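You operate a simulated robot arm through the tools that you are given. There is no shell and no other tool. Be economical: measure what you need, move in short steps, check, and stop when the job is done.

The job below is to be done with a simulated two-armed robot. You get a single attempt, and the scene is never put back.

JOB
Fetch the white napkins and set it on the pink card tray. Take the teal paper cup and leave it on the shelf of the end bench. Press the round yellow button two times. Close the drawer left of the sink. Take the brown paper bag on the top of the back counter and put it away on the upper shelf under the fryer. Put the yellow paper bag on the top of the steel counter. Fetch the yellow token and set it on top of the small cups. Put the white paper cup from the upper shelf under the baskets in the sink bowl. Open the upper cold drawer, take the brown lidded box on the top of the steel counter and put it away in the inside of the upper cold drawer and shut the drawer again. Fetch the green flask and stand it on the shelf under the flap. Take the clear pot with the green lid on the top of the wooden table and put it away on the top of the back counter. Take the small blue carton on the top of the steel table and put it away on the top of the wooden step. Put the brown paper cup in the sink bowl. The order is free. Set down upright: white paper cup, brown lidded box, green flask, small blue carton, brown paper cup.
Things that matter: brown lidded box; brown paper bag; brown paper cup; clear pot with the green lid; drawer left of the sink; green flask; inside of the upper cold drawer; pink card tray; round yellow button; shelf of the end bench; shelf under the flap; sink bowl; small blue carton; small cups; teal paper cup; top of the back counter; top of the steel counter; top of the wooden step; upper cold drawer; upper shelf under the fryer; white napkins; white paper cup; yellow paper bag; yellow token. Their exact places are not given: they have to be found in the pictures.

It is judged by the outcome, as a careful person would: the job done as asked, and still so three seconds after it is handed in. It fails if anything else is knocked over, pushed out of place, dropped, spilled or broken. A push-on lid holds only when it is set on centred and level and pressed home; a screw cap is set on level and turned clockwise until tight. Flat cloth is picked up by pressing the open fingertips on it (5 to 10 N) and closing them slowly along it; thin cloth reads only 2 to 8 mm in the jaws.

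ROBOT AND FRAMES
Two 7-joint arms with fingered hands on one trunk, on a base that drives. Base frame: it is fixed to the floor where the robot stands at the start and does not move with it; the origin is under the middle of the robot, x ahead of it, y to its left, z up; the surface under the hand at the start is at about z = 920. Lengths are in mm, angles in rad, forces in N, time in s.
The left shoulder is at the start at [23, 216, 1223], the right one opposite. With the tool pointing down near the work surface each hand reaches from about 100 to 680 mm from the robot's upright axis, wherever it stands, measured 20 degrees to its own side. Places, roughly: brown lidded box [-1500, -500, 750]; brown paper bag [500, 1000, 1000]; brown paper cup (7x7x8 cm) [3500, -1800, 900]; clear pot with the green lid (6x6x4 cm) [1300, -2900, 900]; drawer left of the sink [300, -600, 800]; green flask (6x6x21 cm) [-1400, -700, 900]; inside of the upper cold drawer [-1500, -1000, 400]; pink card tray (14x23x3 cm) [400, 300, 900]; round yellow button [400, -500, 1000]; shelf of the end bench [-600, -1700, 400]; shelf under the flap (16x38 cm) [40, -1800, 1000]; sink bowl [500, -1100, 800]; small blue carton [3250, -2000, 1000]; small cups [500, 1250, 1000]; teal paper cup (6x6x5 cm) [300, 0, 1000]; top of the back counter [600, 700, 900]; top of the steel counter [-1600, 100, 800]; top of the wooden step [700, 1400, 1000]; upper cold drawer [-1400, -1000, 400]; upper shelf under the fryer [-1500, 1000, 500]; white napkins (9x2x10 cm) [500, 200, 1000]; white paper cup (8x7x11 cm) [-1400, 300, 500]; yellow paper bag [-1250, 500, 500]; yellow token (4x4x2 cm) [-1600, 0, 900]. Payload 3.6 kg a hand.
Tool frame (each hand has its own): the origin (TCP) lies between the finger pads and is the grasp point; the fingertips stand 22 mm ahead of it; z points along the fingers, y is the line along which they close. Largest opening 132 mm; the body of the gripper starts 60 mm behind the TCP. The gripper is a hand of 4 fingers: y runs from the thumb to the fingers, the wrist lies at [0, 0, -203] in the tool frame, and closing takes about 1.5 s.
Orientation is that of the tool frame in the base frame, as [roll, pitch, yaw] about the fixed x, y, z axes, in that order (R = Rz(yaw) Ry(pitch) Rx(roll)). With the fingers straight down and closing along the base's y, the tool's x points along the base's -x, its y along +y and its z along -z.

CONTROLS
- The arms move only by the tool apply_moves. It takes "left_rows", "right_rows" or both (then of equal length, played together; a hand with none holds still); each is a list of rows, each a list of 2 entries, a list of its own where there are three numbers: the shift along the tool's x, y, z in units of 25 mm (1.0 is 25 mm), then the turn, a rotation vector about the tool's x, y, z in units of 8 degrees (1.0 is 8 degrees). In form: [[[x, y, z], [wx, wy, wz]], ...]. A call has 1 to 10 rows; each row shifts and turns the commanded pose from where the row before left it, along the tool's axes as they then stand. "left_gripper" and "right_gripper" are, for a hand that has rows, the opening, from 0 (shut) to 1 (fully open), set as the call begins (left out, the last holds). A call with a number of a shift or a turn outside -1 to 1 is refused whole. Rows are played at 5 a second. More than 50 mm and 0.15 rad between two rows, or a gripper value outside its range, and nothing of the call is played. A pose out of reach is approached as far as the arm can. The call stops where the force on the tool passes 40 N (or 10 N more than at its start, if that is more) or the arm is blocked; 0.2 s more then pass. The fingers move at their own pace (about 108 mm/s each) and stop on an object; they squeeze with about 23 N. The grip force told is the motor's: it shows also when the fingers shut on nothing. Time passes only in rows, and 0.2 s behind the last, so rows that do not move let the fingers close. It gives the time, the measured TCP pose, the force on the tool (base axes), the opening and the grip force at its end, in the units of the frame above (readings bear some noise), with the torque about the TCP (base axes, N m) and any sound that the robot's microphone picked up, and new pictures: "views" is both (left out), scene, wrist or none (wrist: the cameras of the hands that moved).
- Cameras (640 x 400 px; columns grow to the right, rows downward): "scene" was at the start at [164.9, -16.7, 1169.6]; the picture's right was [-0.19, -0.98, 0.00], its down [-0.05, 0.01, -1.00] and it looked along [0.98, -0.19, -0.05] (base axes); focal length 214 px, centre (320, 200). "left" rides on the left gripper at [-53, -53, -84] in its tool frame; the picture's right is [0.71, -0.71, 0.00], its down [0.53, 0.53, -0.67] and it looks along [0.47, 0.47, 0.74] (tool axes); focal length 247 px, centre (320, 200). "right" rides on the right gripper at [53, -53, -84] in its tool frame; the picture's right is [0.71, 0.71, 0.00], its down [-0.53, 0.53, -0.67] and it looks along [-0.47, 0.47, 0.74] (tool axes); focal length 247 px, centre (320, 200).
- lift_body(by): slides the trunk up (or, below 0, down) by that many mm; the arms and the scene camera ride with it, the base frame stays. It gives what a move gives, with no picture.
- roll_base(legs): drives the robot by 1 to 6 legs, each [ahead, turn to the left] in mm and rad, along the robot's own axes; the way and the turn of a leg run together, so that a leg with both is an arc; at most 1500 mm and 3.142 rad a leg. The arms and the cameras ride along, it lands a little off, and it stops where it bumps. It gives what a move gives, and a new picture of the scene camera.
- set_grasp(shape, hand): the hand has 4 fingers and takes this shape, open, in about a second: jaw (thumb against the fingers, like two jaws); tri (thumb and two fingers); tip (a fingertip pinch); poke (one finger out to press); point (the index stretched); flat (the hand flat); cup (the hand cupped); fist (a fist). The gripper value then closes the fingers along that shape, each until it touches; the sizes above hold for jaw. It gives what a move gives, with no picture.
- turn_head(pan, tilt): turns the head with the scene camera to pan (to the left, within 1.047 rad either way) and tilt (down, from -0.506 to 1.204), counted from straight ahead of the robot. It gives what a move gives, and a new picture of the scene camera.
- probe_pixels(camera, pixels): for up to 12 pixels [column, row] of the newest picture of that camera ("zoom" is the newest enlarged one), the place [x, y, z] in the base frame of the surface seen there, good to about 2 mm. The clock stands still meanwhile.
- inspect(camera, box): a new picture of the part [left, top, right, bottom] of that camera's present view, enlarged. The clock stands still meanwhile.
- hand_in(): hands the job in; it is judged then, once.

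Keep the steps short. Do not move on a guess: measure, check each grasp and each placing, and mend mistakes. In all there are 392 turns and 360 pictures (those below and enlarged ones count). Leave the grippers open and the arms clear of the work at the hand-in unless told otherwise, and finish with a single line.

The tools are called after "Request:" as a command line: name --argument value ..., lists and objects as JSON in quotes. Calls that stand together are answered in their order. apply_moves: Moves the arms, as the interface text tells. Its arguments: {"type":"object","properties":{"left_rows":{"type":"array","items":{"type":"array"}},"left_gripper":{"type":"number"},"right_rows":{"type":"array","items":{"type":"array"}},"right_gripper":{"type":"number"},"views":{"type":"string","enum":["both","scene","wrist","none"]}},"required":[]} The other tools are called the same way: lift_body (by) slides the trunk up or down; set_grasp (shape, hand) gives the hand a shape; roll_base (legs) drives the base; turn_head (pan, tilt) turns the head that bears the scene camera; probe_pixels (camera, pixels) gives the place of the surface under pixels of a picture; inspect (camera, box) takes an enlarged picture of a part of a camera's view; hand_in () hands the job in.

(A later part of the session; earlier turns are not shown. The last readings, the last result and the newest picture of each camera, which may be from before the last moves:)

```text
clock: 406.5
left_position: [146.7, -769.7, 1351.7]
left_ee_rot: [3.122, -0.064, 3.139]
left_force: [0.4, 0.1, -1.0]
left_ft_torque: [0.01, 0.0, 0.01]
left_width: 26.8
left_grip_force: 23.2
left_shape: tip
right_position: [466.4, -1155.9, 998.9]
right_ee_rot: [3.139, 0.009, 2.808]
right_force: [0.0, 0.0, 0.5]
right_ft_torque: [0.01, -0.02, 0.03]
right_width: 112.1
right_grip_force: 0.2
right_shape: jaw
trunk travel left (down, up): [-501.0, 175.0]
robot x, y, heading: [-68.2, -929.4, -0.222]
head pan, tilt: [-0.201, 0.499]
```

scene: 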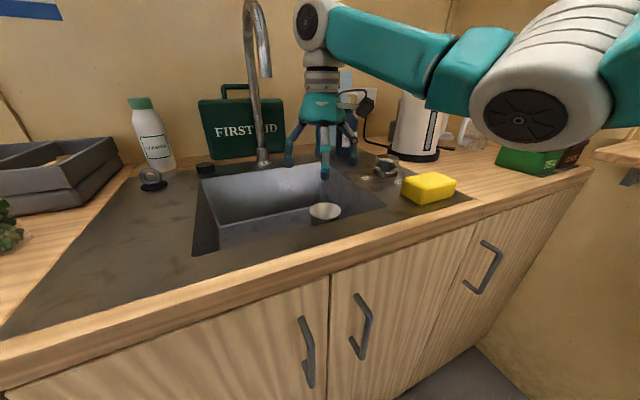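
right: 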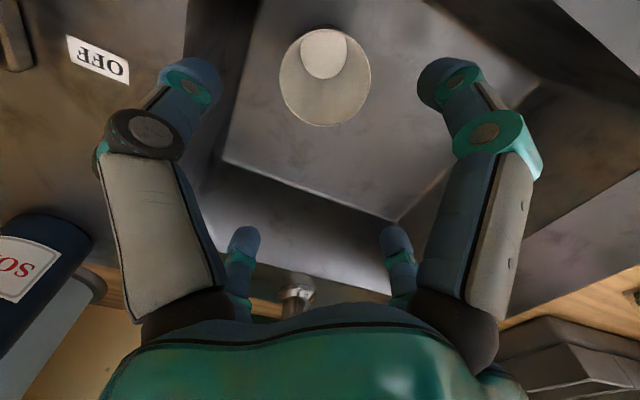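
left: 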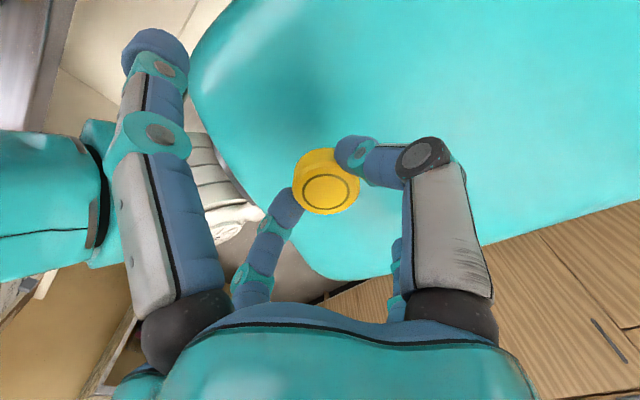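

Request:
apply_moves --right_rows '[[[0, 0, -1], [0, 0, 0]], [[0, 0, -1], [0, 0, 0]], [[0, 0, -1], [0, 0, 0]], [[0, 0, -1], [0, 0, 0]], [[0.8, 0, -1], [0, 0, 0]], [[0.8, 0, -1], [0, 0, 0]], [[0.8, 0, -1], [0, 0, 0]], [[0.8, 0, -1], [0, 0, 0]]]' --views "none"

Request:
roll_base --legs '[[-450, 0.5], [300, 0.6], [400, 0.6], [400, 0.1]]'

```text
clock: 408.3
left_position: [146.0, -768.6, 1351.5]
left_ee_rot: [3.123, -0.065, 3.141]
left_force: [-0.6, -0.3, -0.1]
left_ft_torque: [0.03, 0.0, -0.03]
left_width: 26.7
left_grip_force: 22.5
left_shape: tip
right_position: [386.3, -1127.5, 1198.5]
right_ee_rot: [3.138, 0.012, 2.808]
right_force: [-0.7, 0.1, 0.5]
right_ft_torque: [-0.03, 0.02, -0.04]
right_width: 111.8
right_grip_force: 0.1
right_shape: jaw
trunk travel left (down, up): [-501.0, 175.0]
robot x, y, heading: [-70.7, -930.0, -0.22]
head pan, tilt: [-0.201, 0.499]
```

```text
clock: 412.6
left_position: [-336.5, -554.7, 1355.5]
left_ee_rot: [3.127, -0.044, -2.09]
left_force: [0.4, -0.4, 0.7]
left_ft_torque: [-0.03, -0.02, 0.0]
left_width: 27.0
left_grip_force: 23.5
left_shape: tip
right_position: [97.6, -520.4, 1207.5]
right_ee_rot: [3.134, 0.031, -2.419]
right_force: [-1.0, 0.8, -0.1]
right_ft_torque: [0.0, 0.0, -0.01]
right_width: 112.1
right_grip_force: 0.0
right_shape: jaw
trunk travel left (down, up): [-501.0, 175.0]
robot x, y, heading: [-277.2, -814.8, 0.877]
head pan, tilt: [-0.201, 0.499]
stopped in leg 2: the robot was blocked; the commanded pose is now the measured one
```

scene: 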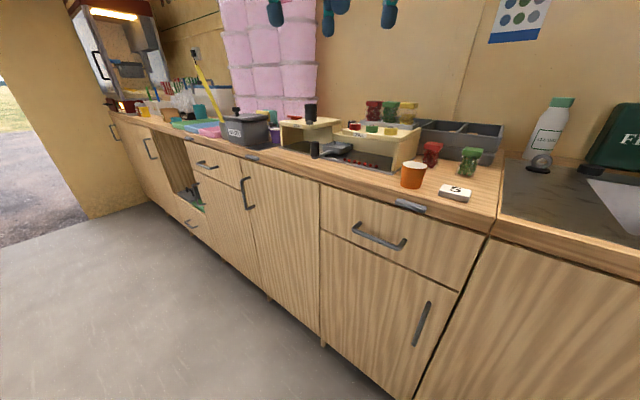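

Request:
roll_base --legs '[[250, 0.5], [400, 0.25], [700, 0], [400, 0]]'

Request:
roll_base --legs '[[0, -0.5], [0, -0.5]]'

```text
clock: 422.0
left_position: [-416.5, 1050.8, 1353.9]
left_ee_rot: [3.123, -0.051, -1.344]
left_force: [0.4, 0.3, 0.2]
left_ft_torque: [-0.03, 0.03, -0.01]
left_width: 26.8
left_grip_force: 23.3
left_shape: tip
right_position: [-121.3, 1369.2, 1203.5]
right_ee_rot: [3.137, 0.021, -1.671]
right_force: [0.4, 0.2, 1.1]
right_ft_torque: [0.03, 0.03, -0.02]
right_width: 112.2
right_grip_force: 0.1
right_shape: jaw
trunk travel left (down, up): [-501.0, 175.0]
robot x, y, heading: [-193.0, 893.0, 1.619]
head pan, tilt: [-0.201, 0.499]
```

scene: 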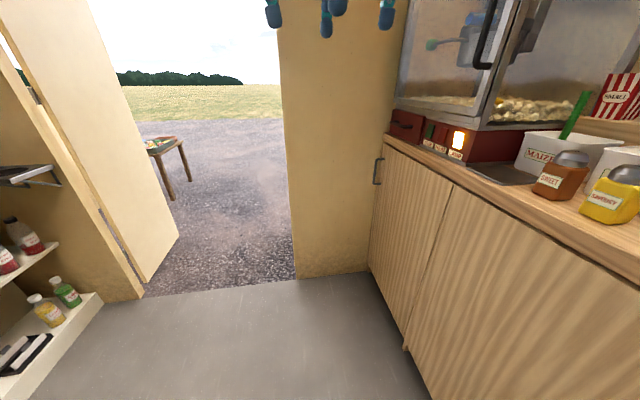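

```text
clock: 425.6
left_position: [-176.9, 1159.9, 1355.6]
left_ee_rot: [3.122, -0.05, -2.33]
left_force: [0.4, -0.2, -0.2]
left_ft_torque: [0.06, 0.03, 0.02]
left_width: 26.5
left_grip_force: 23.3
left_shape: tip
right_position: [249.6, 1089.2, 1204.7]
right_ee_rot: [3.132, 0.021, -2.657]
right_force: [0.8, -0.5, -0.2]
right_ft_torque: [0.03, 0.02, -0.02]
right_width: 112.2
right_grip_force: 0.1
right_shape: jaw
trunk travel left (down, up): [-501.0, 175.0]
robot x, y, heading: [-215.7, 926.3, 0.624]
head pan, tilt: [-0.201, 0.499]
stopped in leg 2: the robot was blocked; the commanded pose is now the measured one
```

scene: 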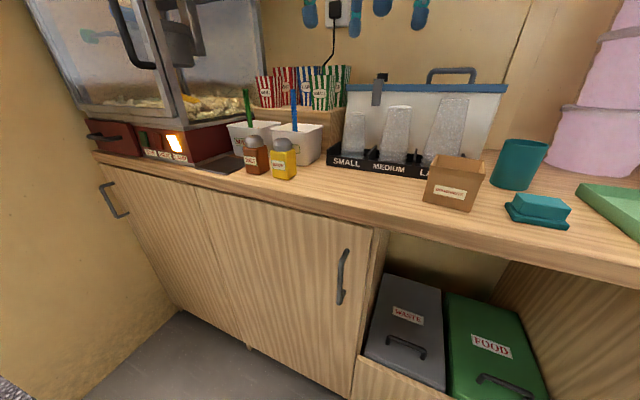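

Request:
inspect --camera "scene" --box '[230, 60, 530, 240]'

Request:
probe_pixels --camera "scene" --pixels '[[355, 114], [346, 116], [364, 114], [354, 135], [398, 108], [430, 160], [485, 165], [455, 158], [430, 195], [470, 205], [340, 165], [310, 108]]'

```text
2.13 times, centred on (380, 150) of scene
```

zoom: 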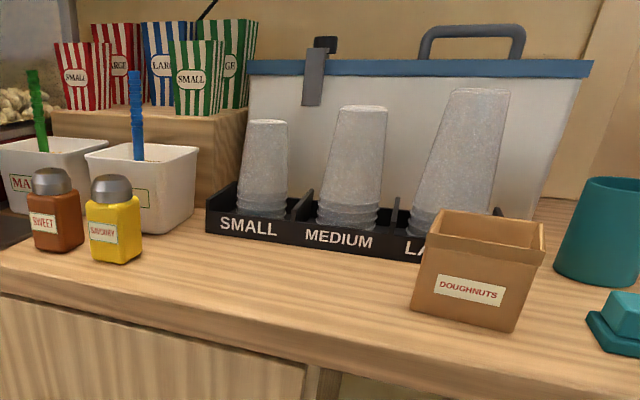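

```text
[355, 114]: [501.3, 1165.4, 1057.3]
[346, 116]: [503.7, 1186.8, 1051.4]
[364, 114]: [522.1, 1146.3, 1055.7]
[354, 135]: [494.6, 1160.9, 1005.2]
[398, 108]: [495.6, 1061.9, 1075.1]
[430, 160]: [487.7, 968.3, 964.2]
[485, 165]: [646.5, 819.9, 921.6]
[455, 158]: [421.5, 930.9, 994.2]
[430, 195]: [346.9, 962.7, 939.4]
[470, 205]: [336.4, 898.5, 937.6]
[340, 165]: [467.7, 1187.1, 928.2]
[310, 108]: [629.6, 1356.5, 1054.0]
```

Request:
roll_base --legs '[[170, 0], [0, -0.35], [0, -0.25]]'

```text
clock: 429.1
left_position: [85.7, 1199.0, 1355.8]
left_ee_rot: [3.127, -0.049, -2.936]
left_force: [-0.6, -0.2, -0.6]
left_ft_torque: [-0.05, 0.02, 0.01]
left_width: 26.8
left_grip_force: 23.0
left_shape: tip
right_position: [396.3, 897.9, 1204.5]
right_ee_rot: [3.137, 0.023, 3.018]
right_force: [0.6, -0.8, 0.7]
right_ft_torque: [-0.02, 0.01, 0.05]
right_width: 112.3
right_grip_force: 0.1
right_shape: jaw
trunk travel left (down, up): [-501.0, 175.0]
robot x, y, heading: [-76.4, 1051.4, 0.024]
head pan, tilt: [-0.201, 0.499]
```

scene: 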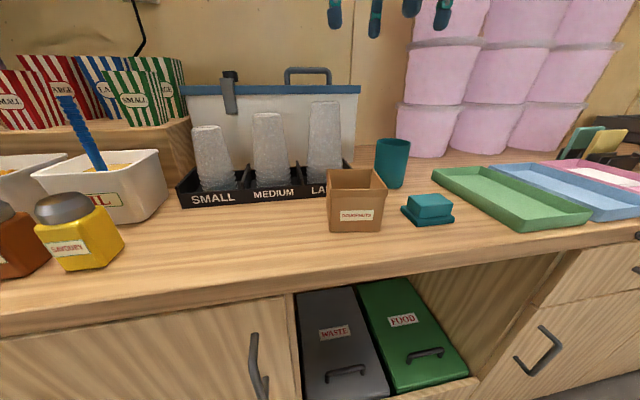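

Request:
probe_pixels --camera "scene" --pixels '[[207, 128], [193, 130], [221, 128], [207, 133], [268, 115], [182, 92], [330, 190], [384, 190], [357, 172], [345, 225]]'

Request:
apply_moves --left_rows '[[[0, 0, 0], [0.14, -0.36, -1]], [[0, 0, 0], [0, 0, -1]], [[0, 0, 0], [0, 0, -1]], [[0, 0, 0], [0, 0, -1]], [[0, 0, 0], [0, 0, -1]], [[0, 0, 0], [0, 0, -0.65]]]' --views "none"

```text
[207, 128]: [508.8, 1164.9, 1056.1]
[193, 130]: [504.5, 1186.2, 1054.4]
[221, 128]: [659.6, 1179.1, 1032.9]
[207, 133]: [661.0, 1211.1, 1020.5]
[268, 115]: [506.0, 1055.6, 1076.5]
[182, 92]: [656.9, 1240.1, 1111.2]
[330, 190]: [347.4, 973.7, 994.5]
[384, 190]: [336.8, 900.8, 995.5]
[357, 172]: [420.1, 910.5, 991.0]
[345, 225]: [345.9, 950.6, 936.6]
```

```text
clock: 430.5
left_position: [85.5, 1200.2, 1354.6]
left_ee_rot: [-3.141, 0.0, -2.146]
left_force: [0.3, -0.5, 0.6]
left_ft_torque: [-0.02, -0.01, -0.02]
left_width: 26.8
left_grip_force: 22.6
left_shape: tip
right_position: [395.5, 895.9, 1206.2]
right_ee_rot: [3.137, 0.023, 3.019]
right_force: [-0.5, -0.4, 0.7]
right_ft_torque: [0.01, 0.01, 0.0]
right_width: 112.5
right_grip_force: 0.0
right_shape: jaw
trunk travel left (down, up): [-501.0, 175.0]
robot x, y, heading: [-79.4, 1050.0, 0.022]
head pan, tilt: [-0.201, 0.499]
```

Request:
apply_moves --left_rows '[[[-0.507, -0.945, 0.3], [0, 0, 0]], [[-0.507, -0.945, 0.3], [0, 0, 0]], [[-0.507, -0.945, 0.3], [0, 0, 0]], [[-0.507, -0.945, 0.3], [0, 0, 0]], [[-0.507, -0.945, 0.3], [0, 0, 0]], [[-0.507, -0.945, 0.3], [0, 0, 0]], [[-0.507, -0.945, 0.3], [0, 0, 0]], [[-0.507, -0.945, 0.3], [0, 0, 0]], [[-0.507, -0.945, 0.3], [0, 0, 0]], [[-0.507, -0.945, 0.3], [0, 0, 0]]]' --views "none"

Request:
apply_moves --left_rows '[[[-0.507, -0.945, 0.87], [0, 0, 0]], [[-0.507, -0.945, 0.87], [0, 0, 0]], [[-0.507, -0.945, 0.87], [0, 0, 0]], [[-0.507, -0.945, 0.87], [0, 0, 0]], [[-0.507, -0.945, 0.87], [0, 0, 0]], [[-0.507, -0.945, 0.87], [0, 0, 0]]]'

```text
clock: 432.7
left_position: [355.5, 1175.8, 1278.5]
left_ee_rot: [-3.139, -0.001, -2.146]
left_force: [0.4, 0.4, -0.3]
left_ft_torque: [0.01, 0.0, 0.01]
left_width: 26.4
left_grip_force: 23.0
left_shape: tip
right_position: [397.7, 898.1, 1205.2]
right_ee_rot: [3.136, 0.021, 3.019]
right_force: [-0.1, -0.3, 0.2]
right_ft_torque: [-0.04, 0.01, -0.02]
right_width: 112.2
right_grip_force: 0.0
right_shape: jaw
trunk travel left (down, up): [-501.0, 175.0]
robot x, y, heading: [-82.1, 1050.1, 0.023]
head pan, tilt: [-0.201, 0.499]
```

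```text
clock: 434.1
left_position: [515.1, 1162.9, 1148.7]
left_ee_rot: [-3.139, 0.001, -2.151]
left_force: [0.6, 0.5, 0.6]
left_ft_torque: [0.03, 0.01, 0.0]
left_width: 26.4
left_grip_force: 22.8
left_shape: tip
right_position: [397.7, 897.1, 1205.9]
right_ee_rot: [3.136, 0.021, 3.018]
right_force: [0.5, 0.8, 0.2]
right_ft_torque: [0.04, 0.0, -0.01]
right_width: 111.8
right_grip_force: 0.1
right_shape: jaw
trunk travel left (down, up): [-501.0, 175.0]
robot x, y, heading: [-80.3, 1052.4, 0.024]
head pan, tilt: [-0.201, 0.499]
```

scene: 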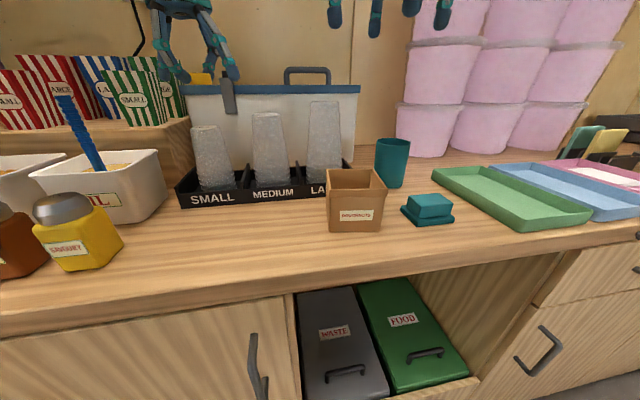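
left: 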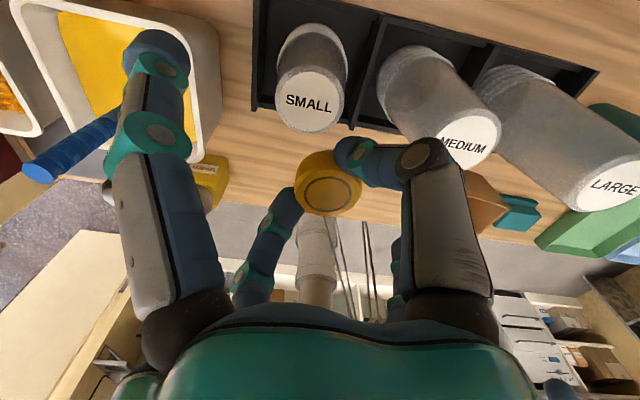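

Request:
probe_pixels --camera "left" --pixels '[[310, 102], [278, 102], [342, 102], [310, 130], [312, 75], [328, 195], [120, 115], [50, 165], [470, 140]]'

```text
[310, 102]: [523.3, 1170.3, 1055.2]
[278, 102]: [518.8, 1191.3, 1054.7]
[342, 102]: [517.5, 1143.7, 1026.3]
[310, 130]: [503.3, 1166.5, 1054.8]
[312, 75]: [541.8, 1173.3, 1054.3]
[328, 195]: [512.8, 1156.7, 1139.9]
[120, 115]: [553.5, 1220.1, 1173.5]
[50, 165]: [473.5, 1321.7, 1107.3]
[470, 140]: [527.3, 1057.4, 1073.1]
```

Request:
apply_moves --left_rows '[[[-0.6, -0.04, 0.6], [0, 0, 0]], [[0, 0, 0.8], [0, 0, 0]], [[0, 0, 0.7], [0, 0, 0]]]'

```text
clock: 434.9
left_position: [522.8, 1173.5, 1099.6]
left_ee_rot: [-3.14, 0.001, -2.15]
left_force: [0.3, -0.1, 1.1]
left_ft_torque: [0.0, 0.01, -0.01]
left_width: 26.5
left_grip_force: 22.7
left_shape: tip
right_position: [397.4, 898.1, 1206.2]
right_ee_rot: [3.135, 0.023, 3.019]
right_force: [-0.2, 0.1, -0.5]
right_ft_torque: [0.0, 0.01, -0.02]
right_width: 111.9
right_grip_force: 0.0
right_shape: jaw
trunk travel left (down, up): [-501.0, 175.0]
robot x, y, heading: [-79.1, 1054.1, 0.021]
head pan, tilt: [-0.201, 0.499]
```

scene: 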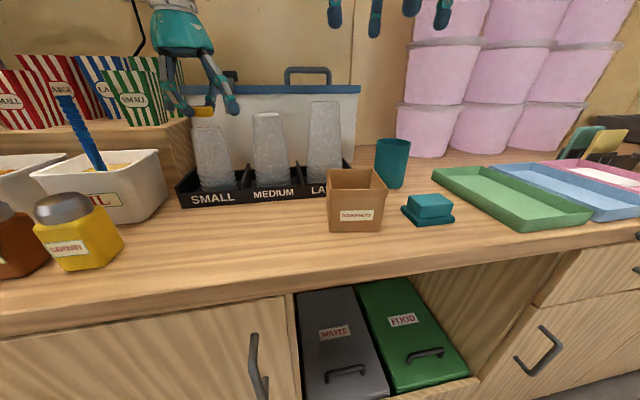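
left: 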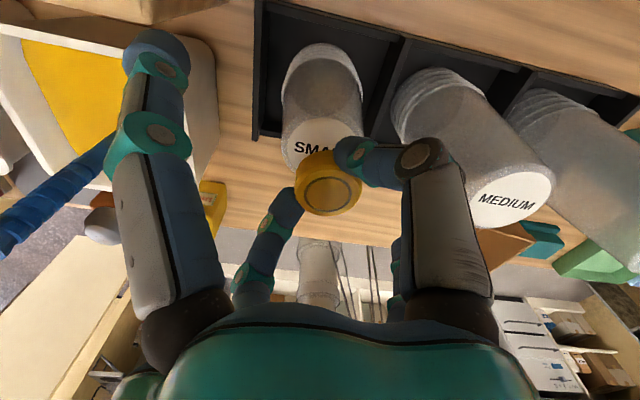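

Token hovers above the SMALL stack. Lower in small steps until it touches.

Request:
apply_moves --left_rows '[[[0, 0, 0.3], [0, 0, 0]], [[0, 0, 0.2], [0, 0, 0]], [[0, 0, 0.1], [0, 0, 0]]]' --views "none"

Request:
apply_moves --left_rows '[[[0, 0, 0.06], [0, 0, 0]], [[0, 0, 0.04], [0, 0, 0]]]' --views "wrist"

```text
clock: 435.7
left_position: [524.3, 1174.4, 1082.4]
left_ee_rot: [-3.14, -0.001, -2.15]
left_force: [-1.3, 0.7, -0.1]
left_ft_torque: [0.02, 0.03, -0.01]
left_width: 26.6
left_grip_force: 23.2
left_shape: tip
right_position: [397.4, 898.1, 1205.2]
right_ee_rot: [3.136, 0.024, 3.019]
right_force: [1.2, 0.2, 0.2]
right_ft_torque: [0.01, 0.02, 0.01]
right_width: 112.3
right_grip_force: 0.1
right_shape: jaw
trunk travel left (down, up): [-501.0, 175.0]
robot x, y, heading: [-76.1, 1054.2, 0.021]
head pan, tilt: [-0.201, 0.499]
```

```text
clock: 436.3
left_position: [523.5, 1172.6, 1080.6]
left_ee_rot: [-3.139, 0.001, -2.149]
left_force: [-0.4, 0.2, 0.3]
left_ft_torque: [-0.02, -0.01, -0.02]
left_width: 26.5
left_grip_force: 22.9
left_shape: tip
right_position: [395.5, 898.0, 1204.9]
right_ee_rot: [3.137, 0.023, 3.018]
right_force: [0.0, 0.2, -0.3]
right_ft_torque: [-0.01, 0.01, -0.02]
right_width: 112.2
right_grip_force: 0.0
right_shape: jaw
trunk travel left (down, up): [-501.0, 175.0]
robot x, y, heading: [-79.4, 1051.4, 0.021]
head pan, tilt: [-0.201, 0.499]
```

left: 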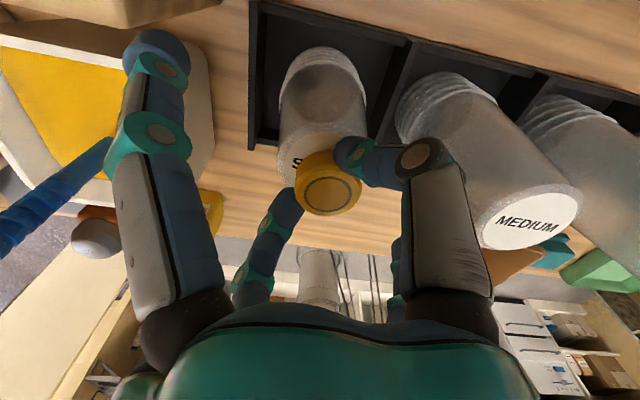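

Request:
apply_moves --left_rows '[[[0, 0, 0.06], [0, 0, 0]], [[0, 0, 0.06], [0, 0, 0]], [[0, 0, 0.04], [0, 0, 0]]]' --views "none"

```text
clock: 437.1
left_position: [522.9, 1174.2, 1078.4]
left_ee_rot: [-3.138, 0.004, -2.151]
left_force: [0.3, -0.2, 5.9]
left_ft_torque: [0.0, -0.01, 0.01]
left_width: 26.7
left_grip_force: 23.0
left_shape: tip
right_position: [395.7, 898.3, 1205.4]
right_ee_rot: [3.137, 0.023, 3.015]
right_force: [0.0, -1.2, -0.2]
right_ft_torque: [-0.01, -0.01, 0.02]
right_width: 111.9
right_grip_force: 0.0
right_shape: jaw
trunk travel left (down, up): [-501.0, 175.0]
robot x, y, heading: [-77.5, 1053.8, 0.026]
head pan, tilt: [-0.201, 0.499]
```

Contact (6 N). Release gently and rise.

Request:
apply_moves --left_rows '[[[0, 0, 0], [0, 0, 0]], [[0, 0, 0], [0, 0, 0]], [[0, 0, 0], [0, 0, 0]], [[0, 0, -0.5], [0, 0, 0]], [[0, 0, -1], [0, 0, 0]], [[0, 0, -1], [0, 0, 0]], [[0, 0, -1], [0, 0, 0]], [[0, 0, -1], [0, 0, 0]], [[0, 0, -1], [0, 0, 0]]]' --left_gripper 0.42

```text
clock: 439.1
left_position: [517.0, 1176.1, 1205.1]
left_ee_rot: [-3.139, 0.0, -2.151]
left_force: [0.0, -0.3, 0.1]
left_ft_torque: [-0.02, -0.01, 0.0]
left_width: 54.8
left_grip_force: 0.2
left_shape: tip
left hand out of reach, approached as far as the arm can: row 9
right_position: [397.6, 897.5, 1204.9]
right_ee_rot: [3.136, 0.021, 3.017]
right_force: [1.2, -0.3, 0.0]
right_ft_torque: [-0.02, 0.02, 0.01]
right_width: 111.9
right_grip_force: 0.0
right_shape: jaw
trunk travel left (down, up): [-501.0, 175.0]
robot x, y, heading: [-77.4, 1051.6, 0.021]
head pan, tilt: [-0.201, 0.499]
```

scene: 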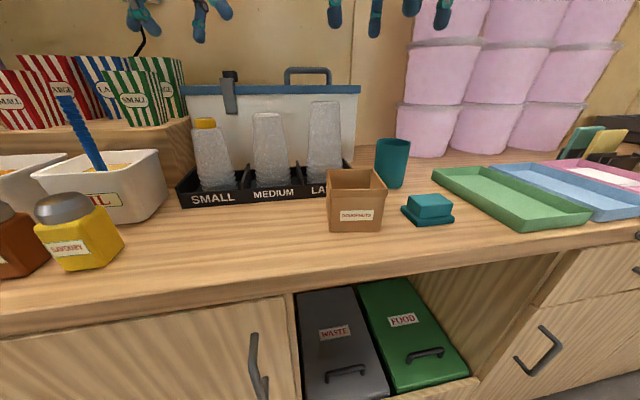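
left: 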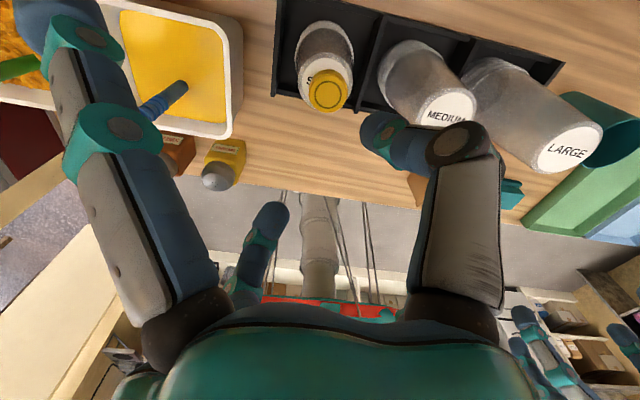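

Request:
apply_moves --left_rows '[[[0.54, 0.84, -0.1], [0, 0, 0]], [[0.54, 0.84, -0.1], [0, 0, 0]], [[0.54, 0.84, -0.1], [0, 0, 0]], [[0.54, 0.84, -0.1], [0, 0, 0]], [[0.54, 0.84, -0.1], [0, 0, 0]], [[0.54, 0.84, -0.1], [0, 0, 0]], [[0.54, 0.84, -0.1], [0, 0, 0]], [[0.54, 0.84, -0.1], [0, 0, 0]], [[0.54, 0.84, -0.1], [0, 0, 0]]]' --right_rows '[[[0.4, 0.65, 0], [0, 0, 0]], [[0.4, 0.65, 0], [0, 0.15, 0]], [[0, 0, 1], [0, 0, 0]], [[0, 0, 1], [0, 0, 0]], [[0, 0, 1], [0, 0, 0]], [[0, 0, 1], [0, 0, 0]], [[0, 0, 0.9], [0, 0, 0]], [[0, 0, 0], [0, 0, 0]], [[0, 0, 0], [0, 0, 0]]]' --right_gripper 0.95

```text
clock: 441.1
left_position: [290.7, 1176.3, 1224.6]
left_ee_rot: [3.141, 0.0, -2.149]
left_force: [-0.2, 0.0, 0.1]
left_ft_torque: [-0.01, 0.0, -0.01]
left_width: 55.0
left_grip_force: 0.1
left_shape: tip
left hand out of reach, approached as far as the arm can: row 1
right_position: [381.0, 935.5, 1084.8]
right_ee_rot: [3.136, 0.002, 3.02]
right_force: [0.3, -0.6, 0.5]
right_ft_torque: [-0.01, -0.02, 0.02]
right_width: 125.2
right_grip_force: 0.0
right_shape: jaw
trunk travel left (down, up): [-501.0, 175.0]
robot x, y, heading: [-82.1, 1052.6, 0.024]
head pan, tilt: [-0.201, 0.499]
```

scene: 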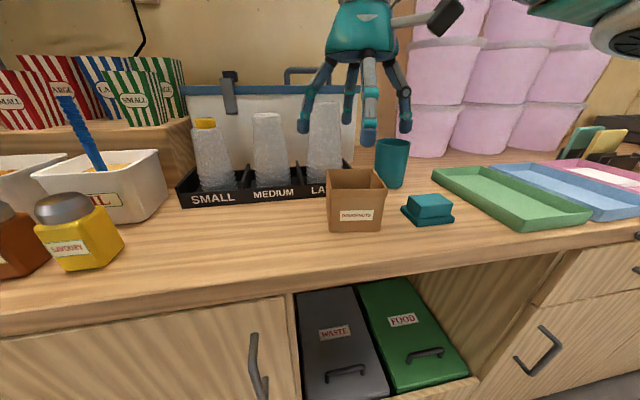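
right: 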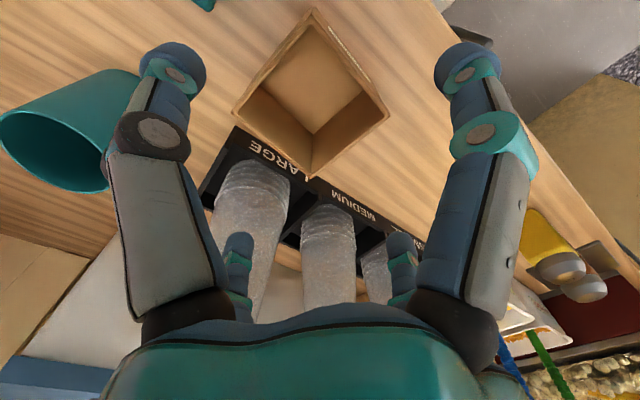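
left: 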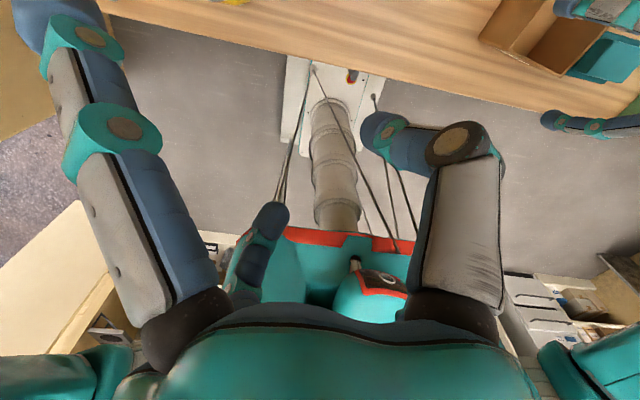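

Request:
probe_pixels --camera "right" --pixels '[[240, 112], [315, 14], [384, 112], [312, 168], [313, 110]]'

```text
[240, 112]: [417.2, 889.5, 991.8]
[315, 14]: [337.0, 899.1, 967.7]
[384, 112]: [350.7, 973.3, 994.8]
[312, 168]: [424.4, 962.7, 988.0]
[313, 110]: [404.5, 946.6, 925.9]
```

Request:
apply_moves --right_rows '[[[0, -0.16, 0.9], [0, 0, 0]], [[0, 0, 0.9], [0, 0, 0]], [[0, 0, 0.9], [0, 0, 0]], [[0, 0, 0.9], [0, 0, 0]], [[0, 0, 0.9], [0, 0, 0]], [[0, 0, 0.6], [0, 0, 0]]]' --right_gripper 0.85 --views "wrist"

Request:
apply_moves --right_rows '[[[0, 0, 0], [0, 0, 0]], [[0, 0, 0], [0, 0, 0]], [[0, 0, 0], [0, 0, 0]], [[0, 0, 0], [0, 0, 0]], [[0, 0, 0], [0, 0, 0]]]' --right_gripper 0.4 --views "wrist"

```text
clock: 442.5
left_position: [292.3, 1176.3, 1225.0]
left_ee_rot: [-3.141, 0.0, -2.15]
left_force: [0.6, 0.0, 0.5]
left_ft_torque: [-0.02, -0.02, 0.03]
left_width: 55.4
left_grip_force: 0.0
left_shape: tip
right_position: [382.1, 929.4, 954.9]
right_ee_rot: [3.136, 0.003, 3.017]
right_force: [0.6, 0.0, -0.9]
right_ft_torque: [0.02, 0.01, 0.02]
right_width: 112.5
right_grip_force: 0.1
right_shape: jaw
trunk travel left (down, up): [-501.0, 175.0]
robot x, y, heading: [-82.4, 1052.6, 0.023]
head pan, tilt: [-0.201, 0.499]
```

right: 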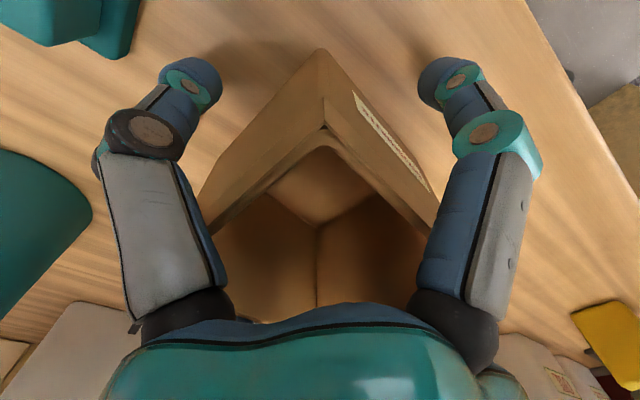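

```text
clock: 443.7
left_position: [291.6, 1177.6, 1225.5]
left_ee_rot: [-3.141, 0.0, -2.152]
left_force: [0.6, 0.2, 0.2]
left_ft_torque: [0.05, -0.02, 0.01]
left_width: 55.1
left_grip_force: 0.0
left_shape: tip
right_position: [380.0, 929.1, 955.4]
right_ee_rot: [3.137, 0.001, 3.017]
right_force: [0.0, 0.6, -0.5]
right_ft_torque: [0.0, 0.03, 0.0]
right_width: 75.7
right_grip_force: 14.4
right_shape: jaw
trunk travel left (down, up): [-501.0, 175.0]
robot x, y, heading: [-76.9, 1052.0, 0.023]
head pan, tilt: [-0.201, 0.499]
```

right: 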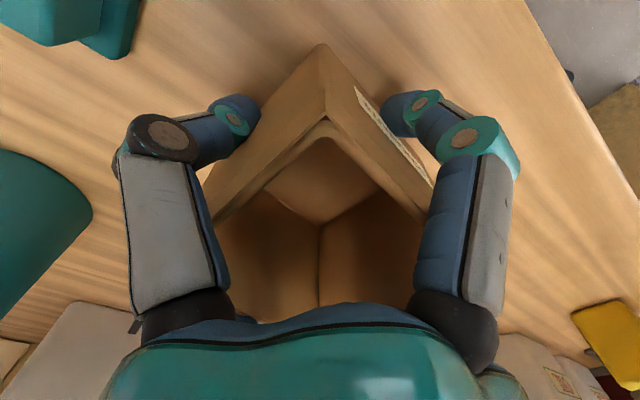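

Request:
apply_moves --right_rows '[[[0, 0, 0], [0, 0, 0]], [[0, 0, 0], [0, 0, 0]], [[0, 0, -0.5], [0, 0, 0]], [[0, 0, -1], [0, 0, 0]], [[0, 0, -1], [0, 0, 0]], [[0, 0, -1], [0, 0, 0]], [[0, 0, -1], [0, 0, 0]], [[0, 0, -1], [0, 0, 0]], [[0, 0, -1], [0, 0, 0]], [[0, 0, -1], [0, 0, 0]]]' --right_gripper 0.3 --views "scene"

```text
clock: 445.9
left_position: [291.3, 1177.6, 1224.6]
left_ee_rot: [-3.141, -0.001, -2.15]
left_force: [0.1, 0.3, 0.9]
left_ft_torque: [-0.03, 0.0, -0.04]
left_width: 55.4
left_grip_force: 0.1
left_shape: tip
right_position: [377.2, 928.9, 1141.7]
right_ee_rot: [3.135, 0.003, 3.018]
right_force: [-0.5, -0.3, 0.2]
right_ft_torque: [0.01, 0.01, -0.01]
right_width: 75.6
right_grip_force: 13.9
right_shape: jaw
trunk travel left (down, up): [-501.0, 175.0]
robot x, y, heading: [-80.8, 1053.3, 0.026]
head pan, tilt: [-0.201, 0.499]
```

scene: 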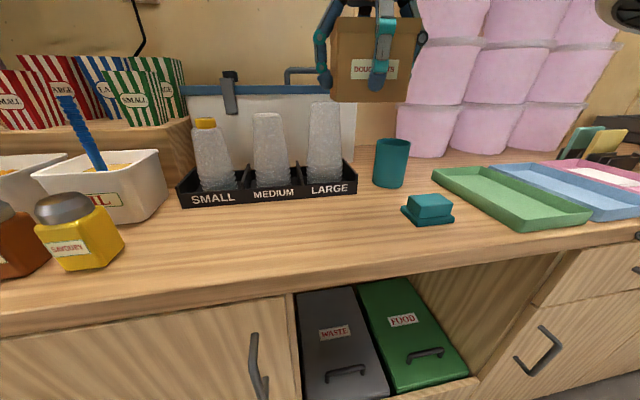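

Request:
roll_base --legs '[[-350, -0.6], [250, -0.8], [250, -0.8], [250, -0.9]]'

Request:
turn_head --pan -0.5 --tilt 0.4

```text
clock: 451.9
left_position: [-328.5, 400.2, 1231.9]
left_ee_rot: [-3.123, 0.014, 2.13]
left_force: [0.0, 0.9, 0.6]
left_ft_torque: [-0.05, 0.0, -0.02]
left_width: 55.4
left_grip_force: 0.1
left_shape: tip
right_position: [-591.3, 423.7, 1150.7]
right_ee_rot: [3.131, 0.025, 1.019]
right_force: [-1.0, 0.0, -0.2]
right_ft_torque: [-0.01, -0.1, -0.01]
right_width: 75.4
right_grip_force: 13.7
right_shape: jaw
trunk travel left (down, up): [-501.0, 175.0]
robot x, y, heading: [-237.7, 746.2, -2.014]
head pan, tilt: [-0.201, 0.499]
stopped in leg 3: the robot was blocked; the commanded pose is now the measured one
```

scene: 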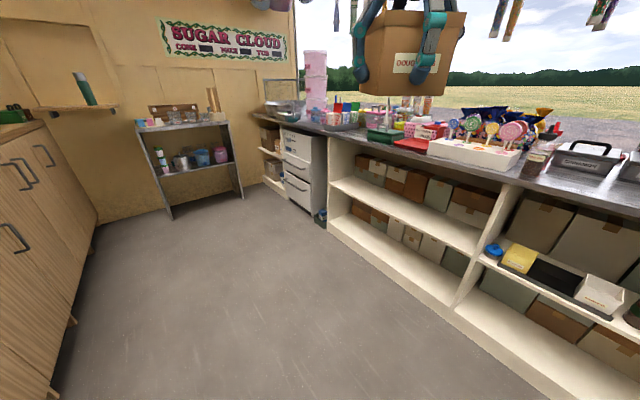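

```text
clock: 452.7
left_position: [-328.1, 390.9, 1230.2]
left_ee_rot: [-3.129, 0.007, 2.135]
left_force: [-0.1, -0.3, 0.5]
left_ft_torque: [-0.04, 0.01, 0.0]
left_width: 55.3
left_grip_force: 0.1
left_shape: tip
right_position: [-590.8, 414.0, 1147.3]
right_ee_rot: [3.133, 0.017, 1.023]
right_force: [0.0, -0.1, -1.3]
right_ft_torque: [-0.01, 0.01, -0.02]
right_width: 75.2
right_grip_force: 13.8
right_shape: jaw
trunk travel left (down, up): [-501.0, 175.0]
robot x, y, heading: [-232.7, 743.4, -2.014]
head pan, tilt: [-0.499, 0.4]
```

scene: 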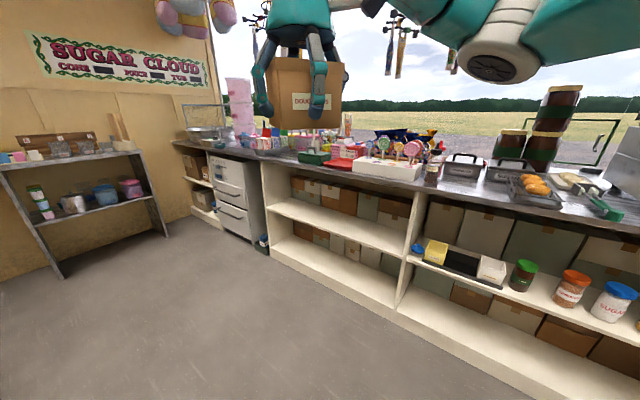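

Request:
roll_base --legs '[[250, -0.55], [200, -0.55]]'

Request:
turn_head --pan -0.75 --tilt 0.45

```text
clock: 456.2
left_position: [-947.1, 419.2, 1229.2]
left_ee_rot: [-3.133, 0.008, 1.04]
left_force: [0.2, 0.2, -0.7]
left_ft_torque: [-0.02, -0.05, 0.0]
left_width: 55.6
left_grip_force: 0.0
left_shape: tip
right_position: [-1045.4, 663.1, 1145.4]
right_ee_rot: [3.133, 0.013, -0.071]
right_force: [-1.3, 0.5, -1.0]
right_ft_torque: [0.0, -0.02, 0.04]
right_width: 75.3
right_grip_force: 14.0
right_shape: jaw
trunk travel left (down, up): [-501.0, 175.0]
robot x, y, heading: [-583.1, 464.0, -3.091]
head pan, tilt: [-0.499, 0.4]
```

scene: 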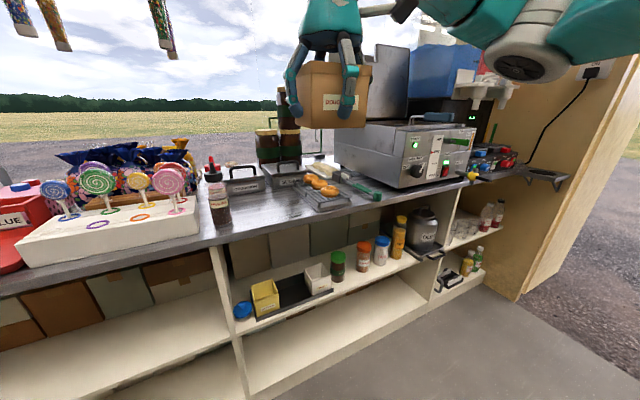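

```text
clock: 457.0
left_position: [-946.6, 413.8, 1229.9]
left_ee_rot: [-3.128, 0.006, 1.041]
left_force: [0.4, 0.4, 0.6]
left_ft_torque: [0.04, 0.01, 0.01]
left_width: 55.8
left_grip_force: 0.1
left_shape: tip
right_position: [-1043.0, 657.9, 1149.0]
right_ee_rot: [3.137, 0.014, -0.07]
right_force: [0.6, -0.2, -0.7]
right_ft_torque: [0.03, 0.01, 0.02]
right_width: 75.5
right_grip_force: 13.9
right_shape: jaw
trunk travel left (down, up): [-501.0, 175.0]
robot x, y, heading: [-585.1, 460.9, -3.098]
head pan, tilt: [-0.75, 0.45]
```

scene: 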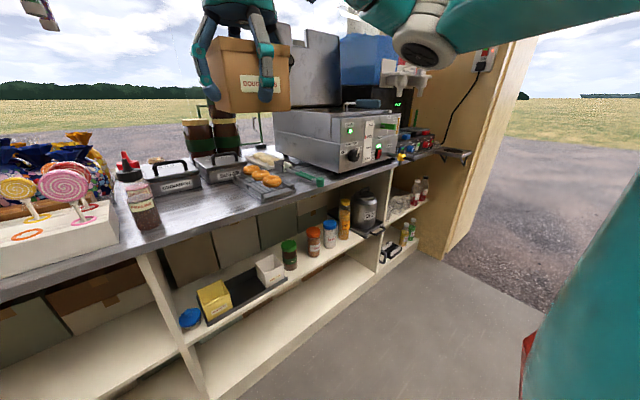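

Request:
probe_pixels --camera "scene" --pixels '[[215, 300], [207, 312], [245, 290], [270, 270], [285, 283], [290, 262], [313, 243], [330, 240], [345, 222], [367, 215], [250, 265], [320, 262]]'

Request:
inspect --camera "scene" --box '[150, 170, 420, 340]'

```text
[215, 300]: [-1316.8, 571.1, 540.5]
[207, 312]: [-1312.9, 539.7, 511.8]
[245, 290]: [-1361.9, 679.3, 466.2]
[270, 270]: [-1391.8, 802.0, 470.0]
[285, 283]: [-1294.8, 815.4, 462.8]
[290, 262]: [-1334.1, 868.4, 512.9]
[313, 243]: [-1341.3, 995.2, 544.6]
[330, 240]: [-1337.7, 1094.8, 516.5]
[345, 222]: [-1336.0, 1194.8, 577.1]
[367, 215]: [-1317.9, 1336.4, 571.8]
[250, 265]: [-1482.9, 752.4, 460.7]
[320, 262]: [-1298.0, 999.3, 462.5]
```

```text
2.35 times, centred on (285, 255) of scene
```

zoom: 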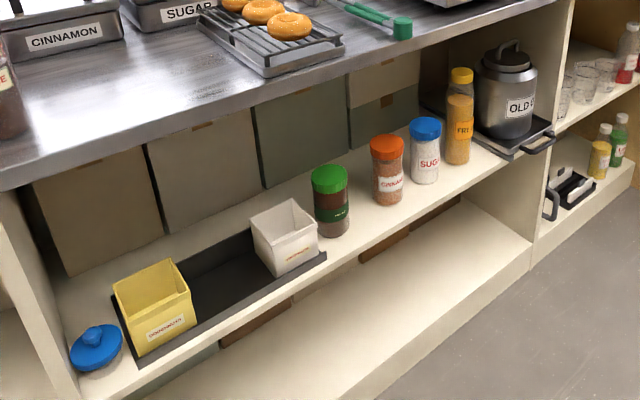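

Request:
lift_body --by -400

Request:
apply_moves --left_rows '[[[0.6, 1, 0], [0, 0, 0]], [[0.6, 1, 0], [0, 0, 0]], [[0.6, 1, 0], [0, 0, 0]], [[0.6, 1, 0], [0, 0, 0]], [[0.6, 1, 0], [0, 0, 0]], [[0.6, 1, 0], [0, 0, 0]], [[0.6, 1, 0], [0, 0, 0]], [[0.6, 1, 0], [0, 0, 0]], [[0.6, 1, 0], [0, 0, 0]]]' --right_rows '[[[0, -0.5, 1], [0, 0, 0]], [[0, -0.5, 1], [0, 0, 0]], [[0, -0.5, 1], [0, 0, 0]], [[0, 0, 1], [0, 0, 0]], [[0, 0, 1], [0, 0, 0]], [[0, 0, 1], [0, 0, 0]], [[0, 0, 1], [0, 0, 0]], [[0, 0, 1], [0, 0, 0]], [[0, 0, 0.6], [0, 0, 0]]]' --views "scene"

```text
clock: 460.8
left_position: [-945.6, 416.1, 829.8]
left_ee_rot: [-3.129, 0.006, 1.042]
left_force: [-0.1, 0.3, 0.4]
left_ft_torque: [0.0, -0.02, 0.0]
left_width: 55.5
left_grip_force: 0.1
left_shape: tip
right_position: [-1043.4, 661.1, 748.6]
right_ee_rot: [3.135, 0.013, -0.07]
right_force: [0.1, 0.0, -1.1]
right_ft_torque: [-0.02, 0.02, 0.02]
right_width: 75.4
right_grip_force: 13.9
right_shape: jaw
trunk travel left (down, up): [-101.0, 575.0]
robot x, y, heading: [-585.9, 465.3, -3.097]
head pan, tilt: [-0.75, 0.45]
```

```text
clock: 461.9
left_position: [-824.4, 415.9, 828.4]
left_ee_rot: [-3.11, 0.022, 1.058]
left_force: [-23.1, 5.2, -11.5]
left_ft_torque: [0.03, -0.1, -0.08]
left_width: 44.9
left_grip_force: 0.1
left_shape: tip
right_position: [-1041.9, 698.8, 634.2]
right_ee_rot: [3.137, 0.014, -0.069]
right_force: [0.2, 0.3, -0.6]
right_ft_torque: [-0.01, 0.02, -0.01]
right_width: 75.5
right_grip_force: 13.5
right_shape: jaw
trunk travel left (down, up): [-101.0, 575.0]
robot x, y, heading: [-583.8, 462.3, -3.096]
head pan, tilt: [-0.75, 0.45]
stopped in row 5 (left hand): the force on the tool passed its limit at 70 N (the readings are from after the stop); the commanded pose is now the measured one
```

scene: 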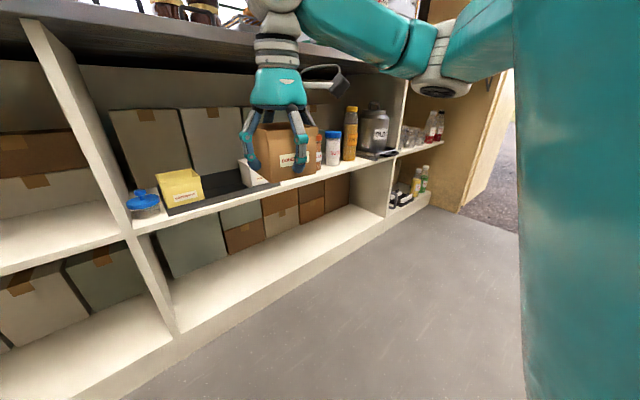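

Request:
apply_moves --left_rows '[[[-0.6, -1, 0], [0, 0, 0]], [[0, 0, 0], [0, 0, 0]], [[0, 0, 0], [0, 0, 0]], [[0, 0, 0], [0, 0, 0]], [[0, 0, 0], [0, 0, 0]]]' --right_rows '[[[0, 0, 0.85], [0, 0, 0]], [[0, 0, 0.85], [0, 0, 0]], [[0, 0, 0.85], [0, 0, 0]], [[0, 0, 0.85], [0, 0, 0]], [[0, 0, 0.75], [0, 0, 0]]]' --views "none"

Request:
roll_base --legs '[[170, 0]]'

```text
clock: 463.1
left_position: [-852.4, 413.5, 828.1]
left_ee_rot: [-3.115, 0.019, 1.052]
left_force: [0.5, 0.4, -0.4]
left_ft_torque: [0.0, -0.01, 0.0]
left_width: 55.2
left_grip_force: 0.1
left_shape: tip
right_position: [-1045.3, 698.6, 533.2]
right_ee_rot: [3.137, 0.015, -0.069]
right_force: [0.0, -0.3, -0.2]
right_ft_torque: [0.0, -0.01, 0.02]
right_width: 75.2
right_grip_force: 14.0
right_shape: jaw
trunk travel left (down, up): [-101.0, 575.0]
robot x, y, heading: [-583.5, 461.8, -3.093]
head pan, tilt: [-0.75, 0.45]
```

```text
clock: 464.6
left_position: [-1021.8, 406.6, 829.8]
left_ee_rot: [-3.116, 0.02, 1.053]
left_force: [-0.5, 0.7, 0.5]
left_ft_torque: [-0.01, -0.04, -0.01]
left_width: 55.6
left_grip_force: 0.0
left_shape: tip
right_position: [-1215.8, 691.2, 533.0]
right_ee_rot: [3.138, 0.014, -0.071]
right_force: [-0.1, -0.6, -0.5]
right_ft_torque: [0.0, -0.01, 0.01]
right_width: 75.2
right_grip_force: 14.2
right_shape: jaw
trunk travel left (down, up): [-101.0, 575.0]
robot x, y, heading: [-753.8, 452.1, -3.096]
head pan, tilt: [-0.75, 0.45]
```

scene: 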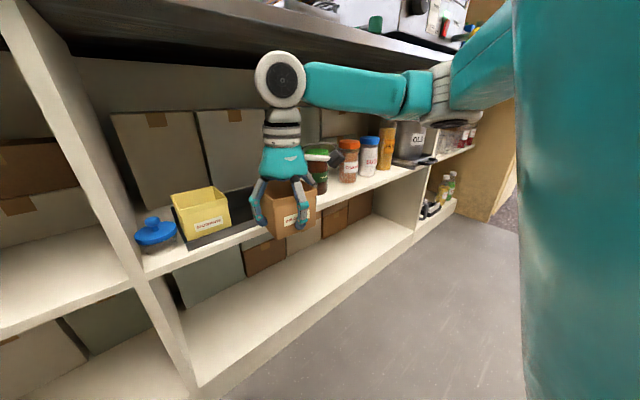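

Request:
apply_moves --right_rows '[[[0, 0.5, 0], [0, 0, 0]]]' --views "none"

Request:
roll_base --legs '[[140, 0]]'

Request:
inspect --camera "right" --box '[0, 0, 640, 400]'

```text
clock: 465.0
left_position: [-1022.3, 406.2, 830.1]
left_ee_rot: [-3.114, 0.02, 1.053]
left_force: [-0.1, -1.0, -0.1]
left_ft_torque: [0.0, 0.01, 0.0]
left_width: 55.1
left_grip_force: 0.0
left_shape: tip
right_position: [-1216.1, 678.0, 532.3]
right_ee_rot: [3.135, 0.013, -0.071]
right_force: [-0.3, 0.6, -1.0]
right_ft_torque: [0.0, 0.02, 0.0]
right_width: 75.3
right_grip_force: 14.2
right_shape: jaw
trunk travel left (down, up): [-101.0, 575.0]
robot x, y, heading: [-757.7, 455.9, -3.088]
head pan, tilt: [-0.75, 0.45]
```

```text
clock: 466.3
left_position: [-1131.6, 399.8, 831.3]
left_ee_rot: [-3.115, 0.02, 1.05]
left_force: [0.0, -0.2, -0.3]
left_ft_torque: [0.02, 0.02, 0.01]
left_width: 55.3
left_grip_force: 0.0
left_shape: tip
right_position: [-1314.8, 669.7, 530.3]
right_ee_rot: [3.135, -0.02, -0.037]
right_force: [1.9, 1.1, -1.1]
right_ft_torque: [-0.01, 0.0, 0.09]
right_width: 75.3
right_grip_force: 14.1
right_shape: jaw
trunk travel left (down, up): [-101.0, 575.0]
robot x, y, heading: [-869.4, 446.6, -3.093]
head pan, tilt: [-0.75, 0.45]
stopped in leg 1: the force on the tool passed its limit at 59 N (the readings are from after the stop); the commanded pose is now the measured one
```

scene: 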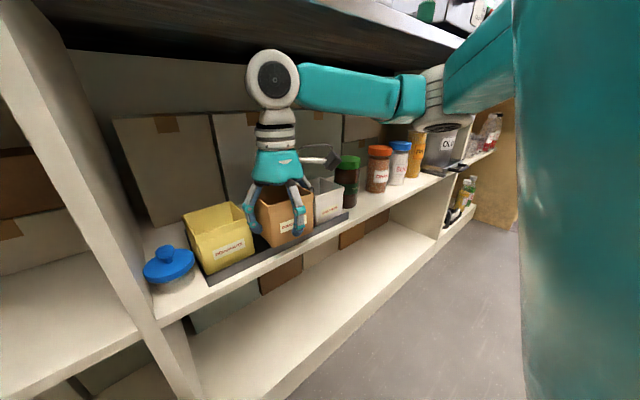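

```text
1.00 times, centred on (320, 200) of right (not enlarged: the box is as wide or as high as the picture)
```

zoom: 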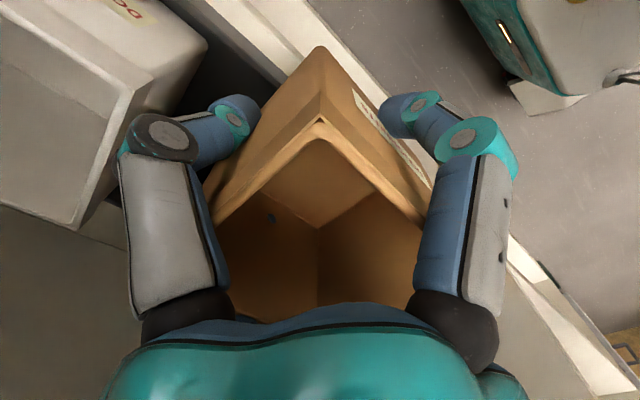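

Request:
probe_pixels --camera "scene" --pixels '[[270, 52], [330, 68], [380, 76], [330, 185], [318, 185], [430, 80], [255, 215], [240, 205], [440, 70]]'

```text
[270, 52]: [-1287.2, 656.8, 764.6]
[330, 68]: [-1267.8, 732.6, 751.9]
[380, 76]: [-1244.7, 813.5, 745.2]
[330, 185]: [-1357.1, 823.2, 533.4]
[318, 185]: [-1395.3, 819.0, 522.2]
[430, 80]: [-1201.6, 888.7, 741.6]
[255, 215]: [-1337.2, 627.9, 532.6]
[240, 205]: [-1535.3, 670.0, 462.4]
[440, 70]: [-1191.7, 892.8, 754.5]
```

Request:
apply_moves --right_rows '[[[-0.5, 0, -0.2], [0, -0.15, 0]], [[-0.5, 0, 0], [0, 0, 0]], [[-0.5, 0, 0], [0, 0, 0]], [[-0.4, 0, 0], [0, 0, 0]]]'

```text
clock: 466.8
left_position: [-1131.3, 400.5, 832.5]
left_ee_rot: [-3.118, 0.021, 1.051]
left_force: [-0.7, -0.9, -0.1]
left_ft_torque: [0.0, 0.0, 0.0]
left_width: 55.3
left_grip_force: 0.1
left_shape: tip
right_position: [-1319.4, 666.6, 533.7]
right_ee_rot: [3.132, -0.026, -0.01]
right_force: [15.3, 1.8, 4.9]
right_ft_torque: [-0.29, 0.02, 0.86]
right_width: 75.2
right_grip_force: 13.8
right_shape: jaw
trunk travel left (down, up): [-101.0, 575.0]
robot x, y, heading: [-862.9, 448.5, -3.097]
head pan, tilt: [-0.75, 0.45]
stopped in row 2 (right hand): the force on the tool passed its limit at 50 N (the readings are from after the stop); the commanded pose is now the measured one
```

scene: 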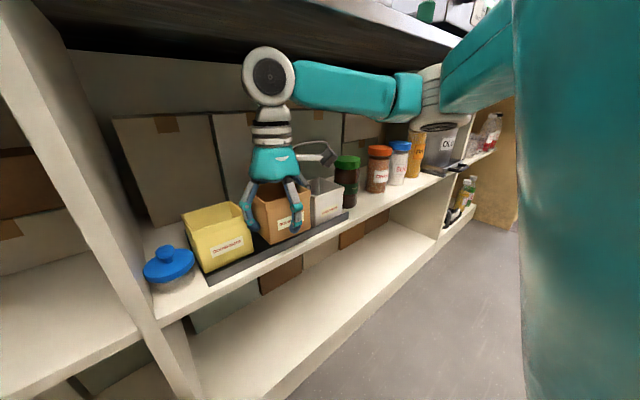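
right: 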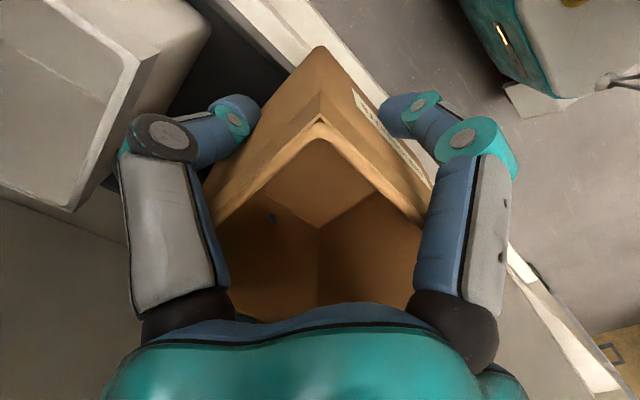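

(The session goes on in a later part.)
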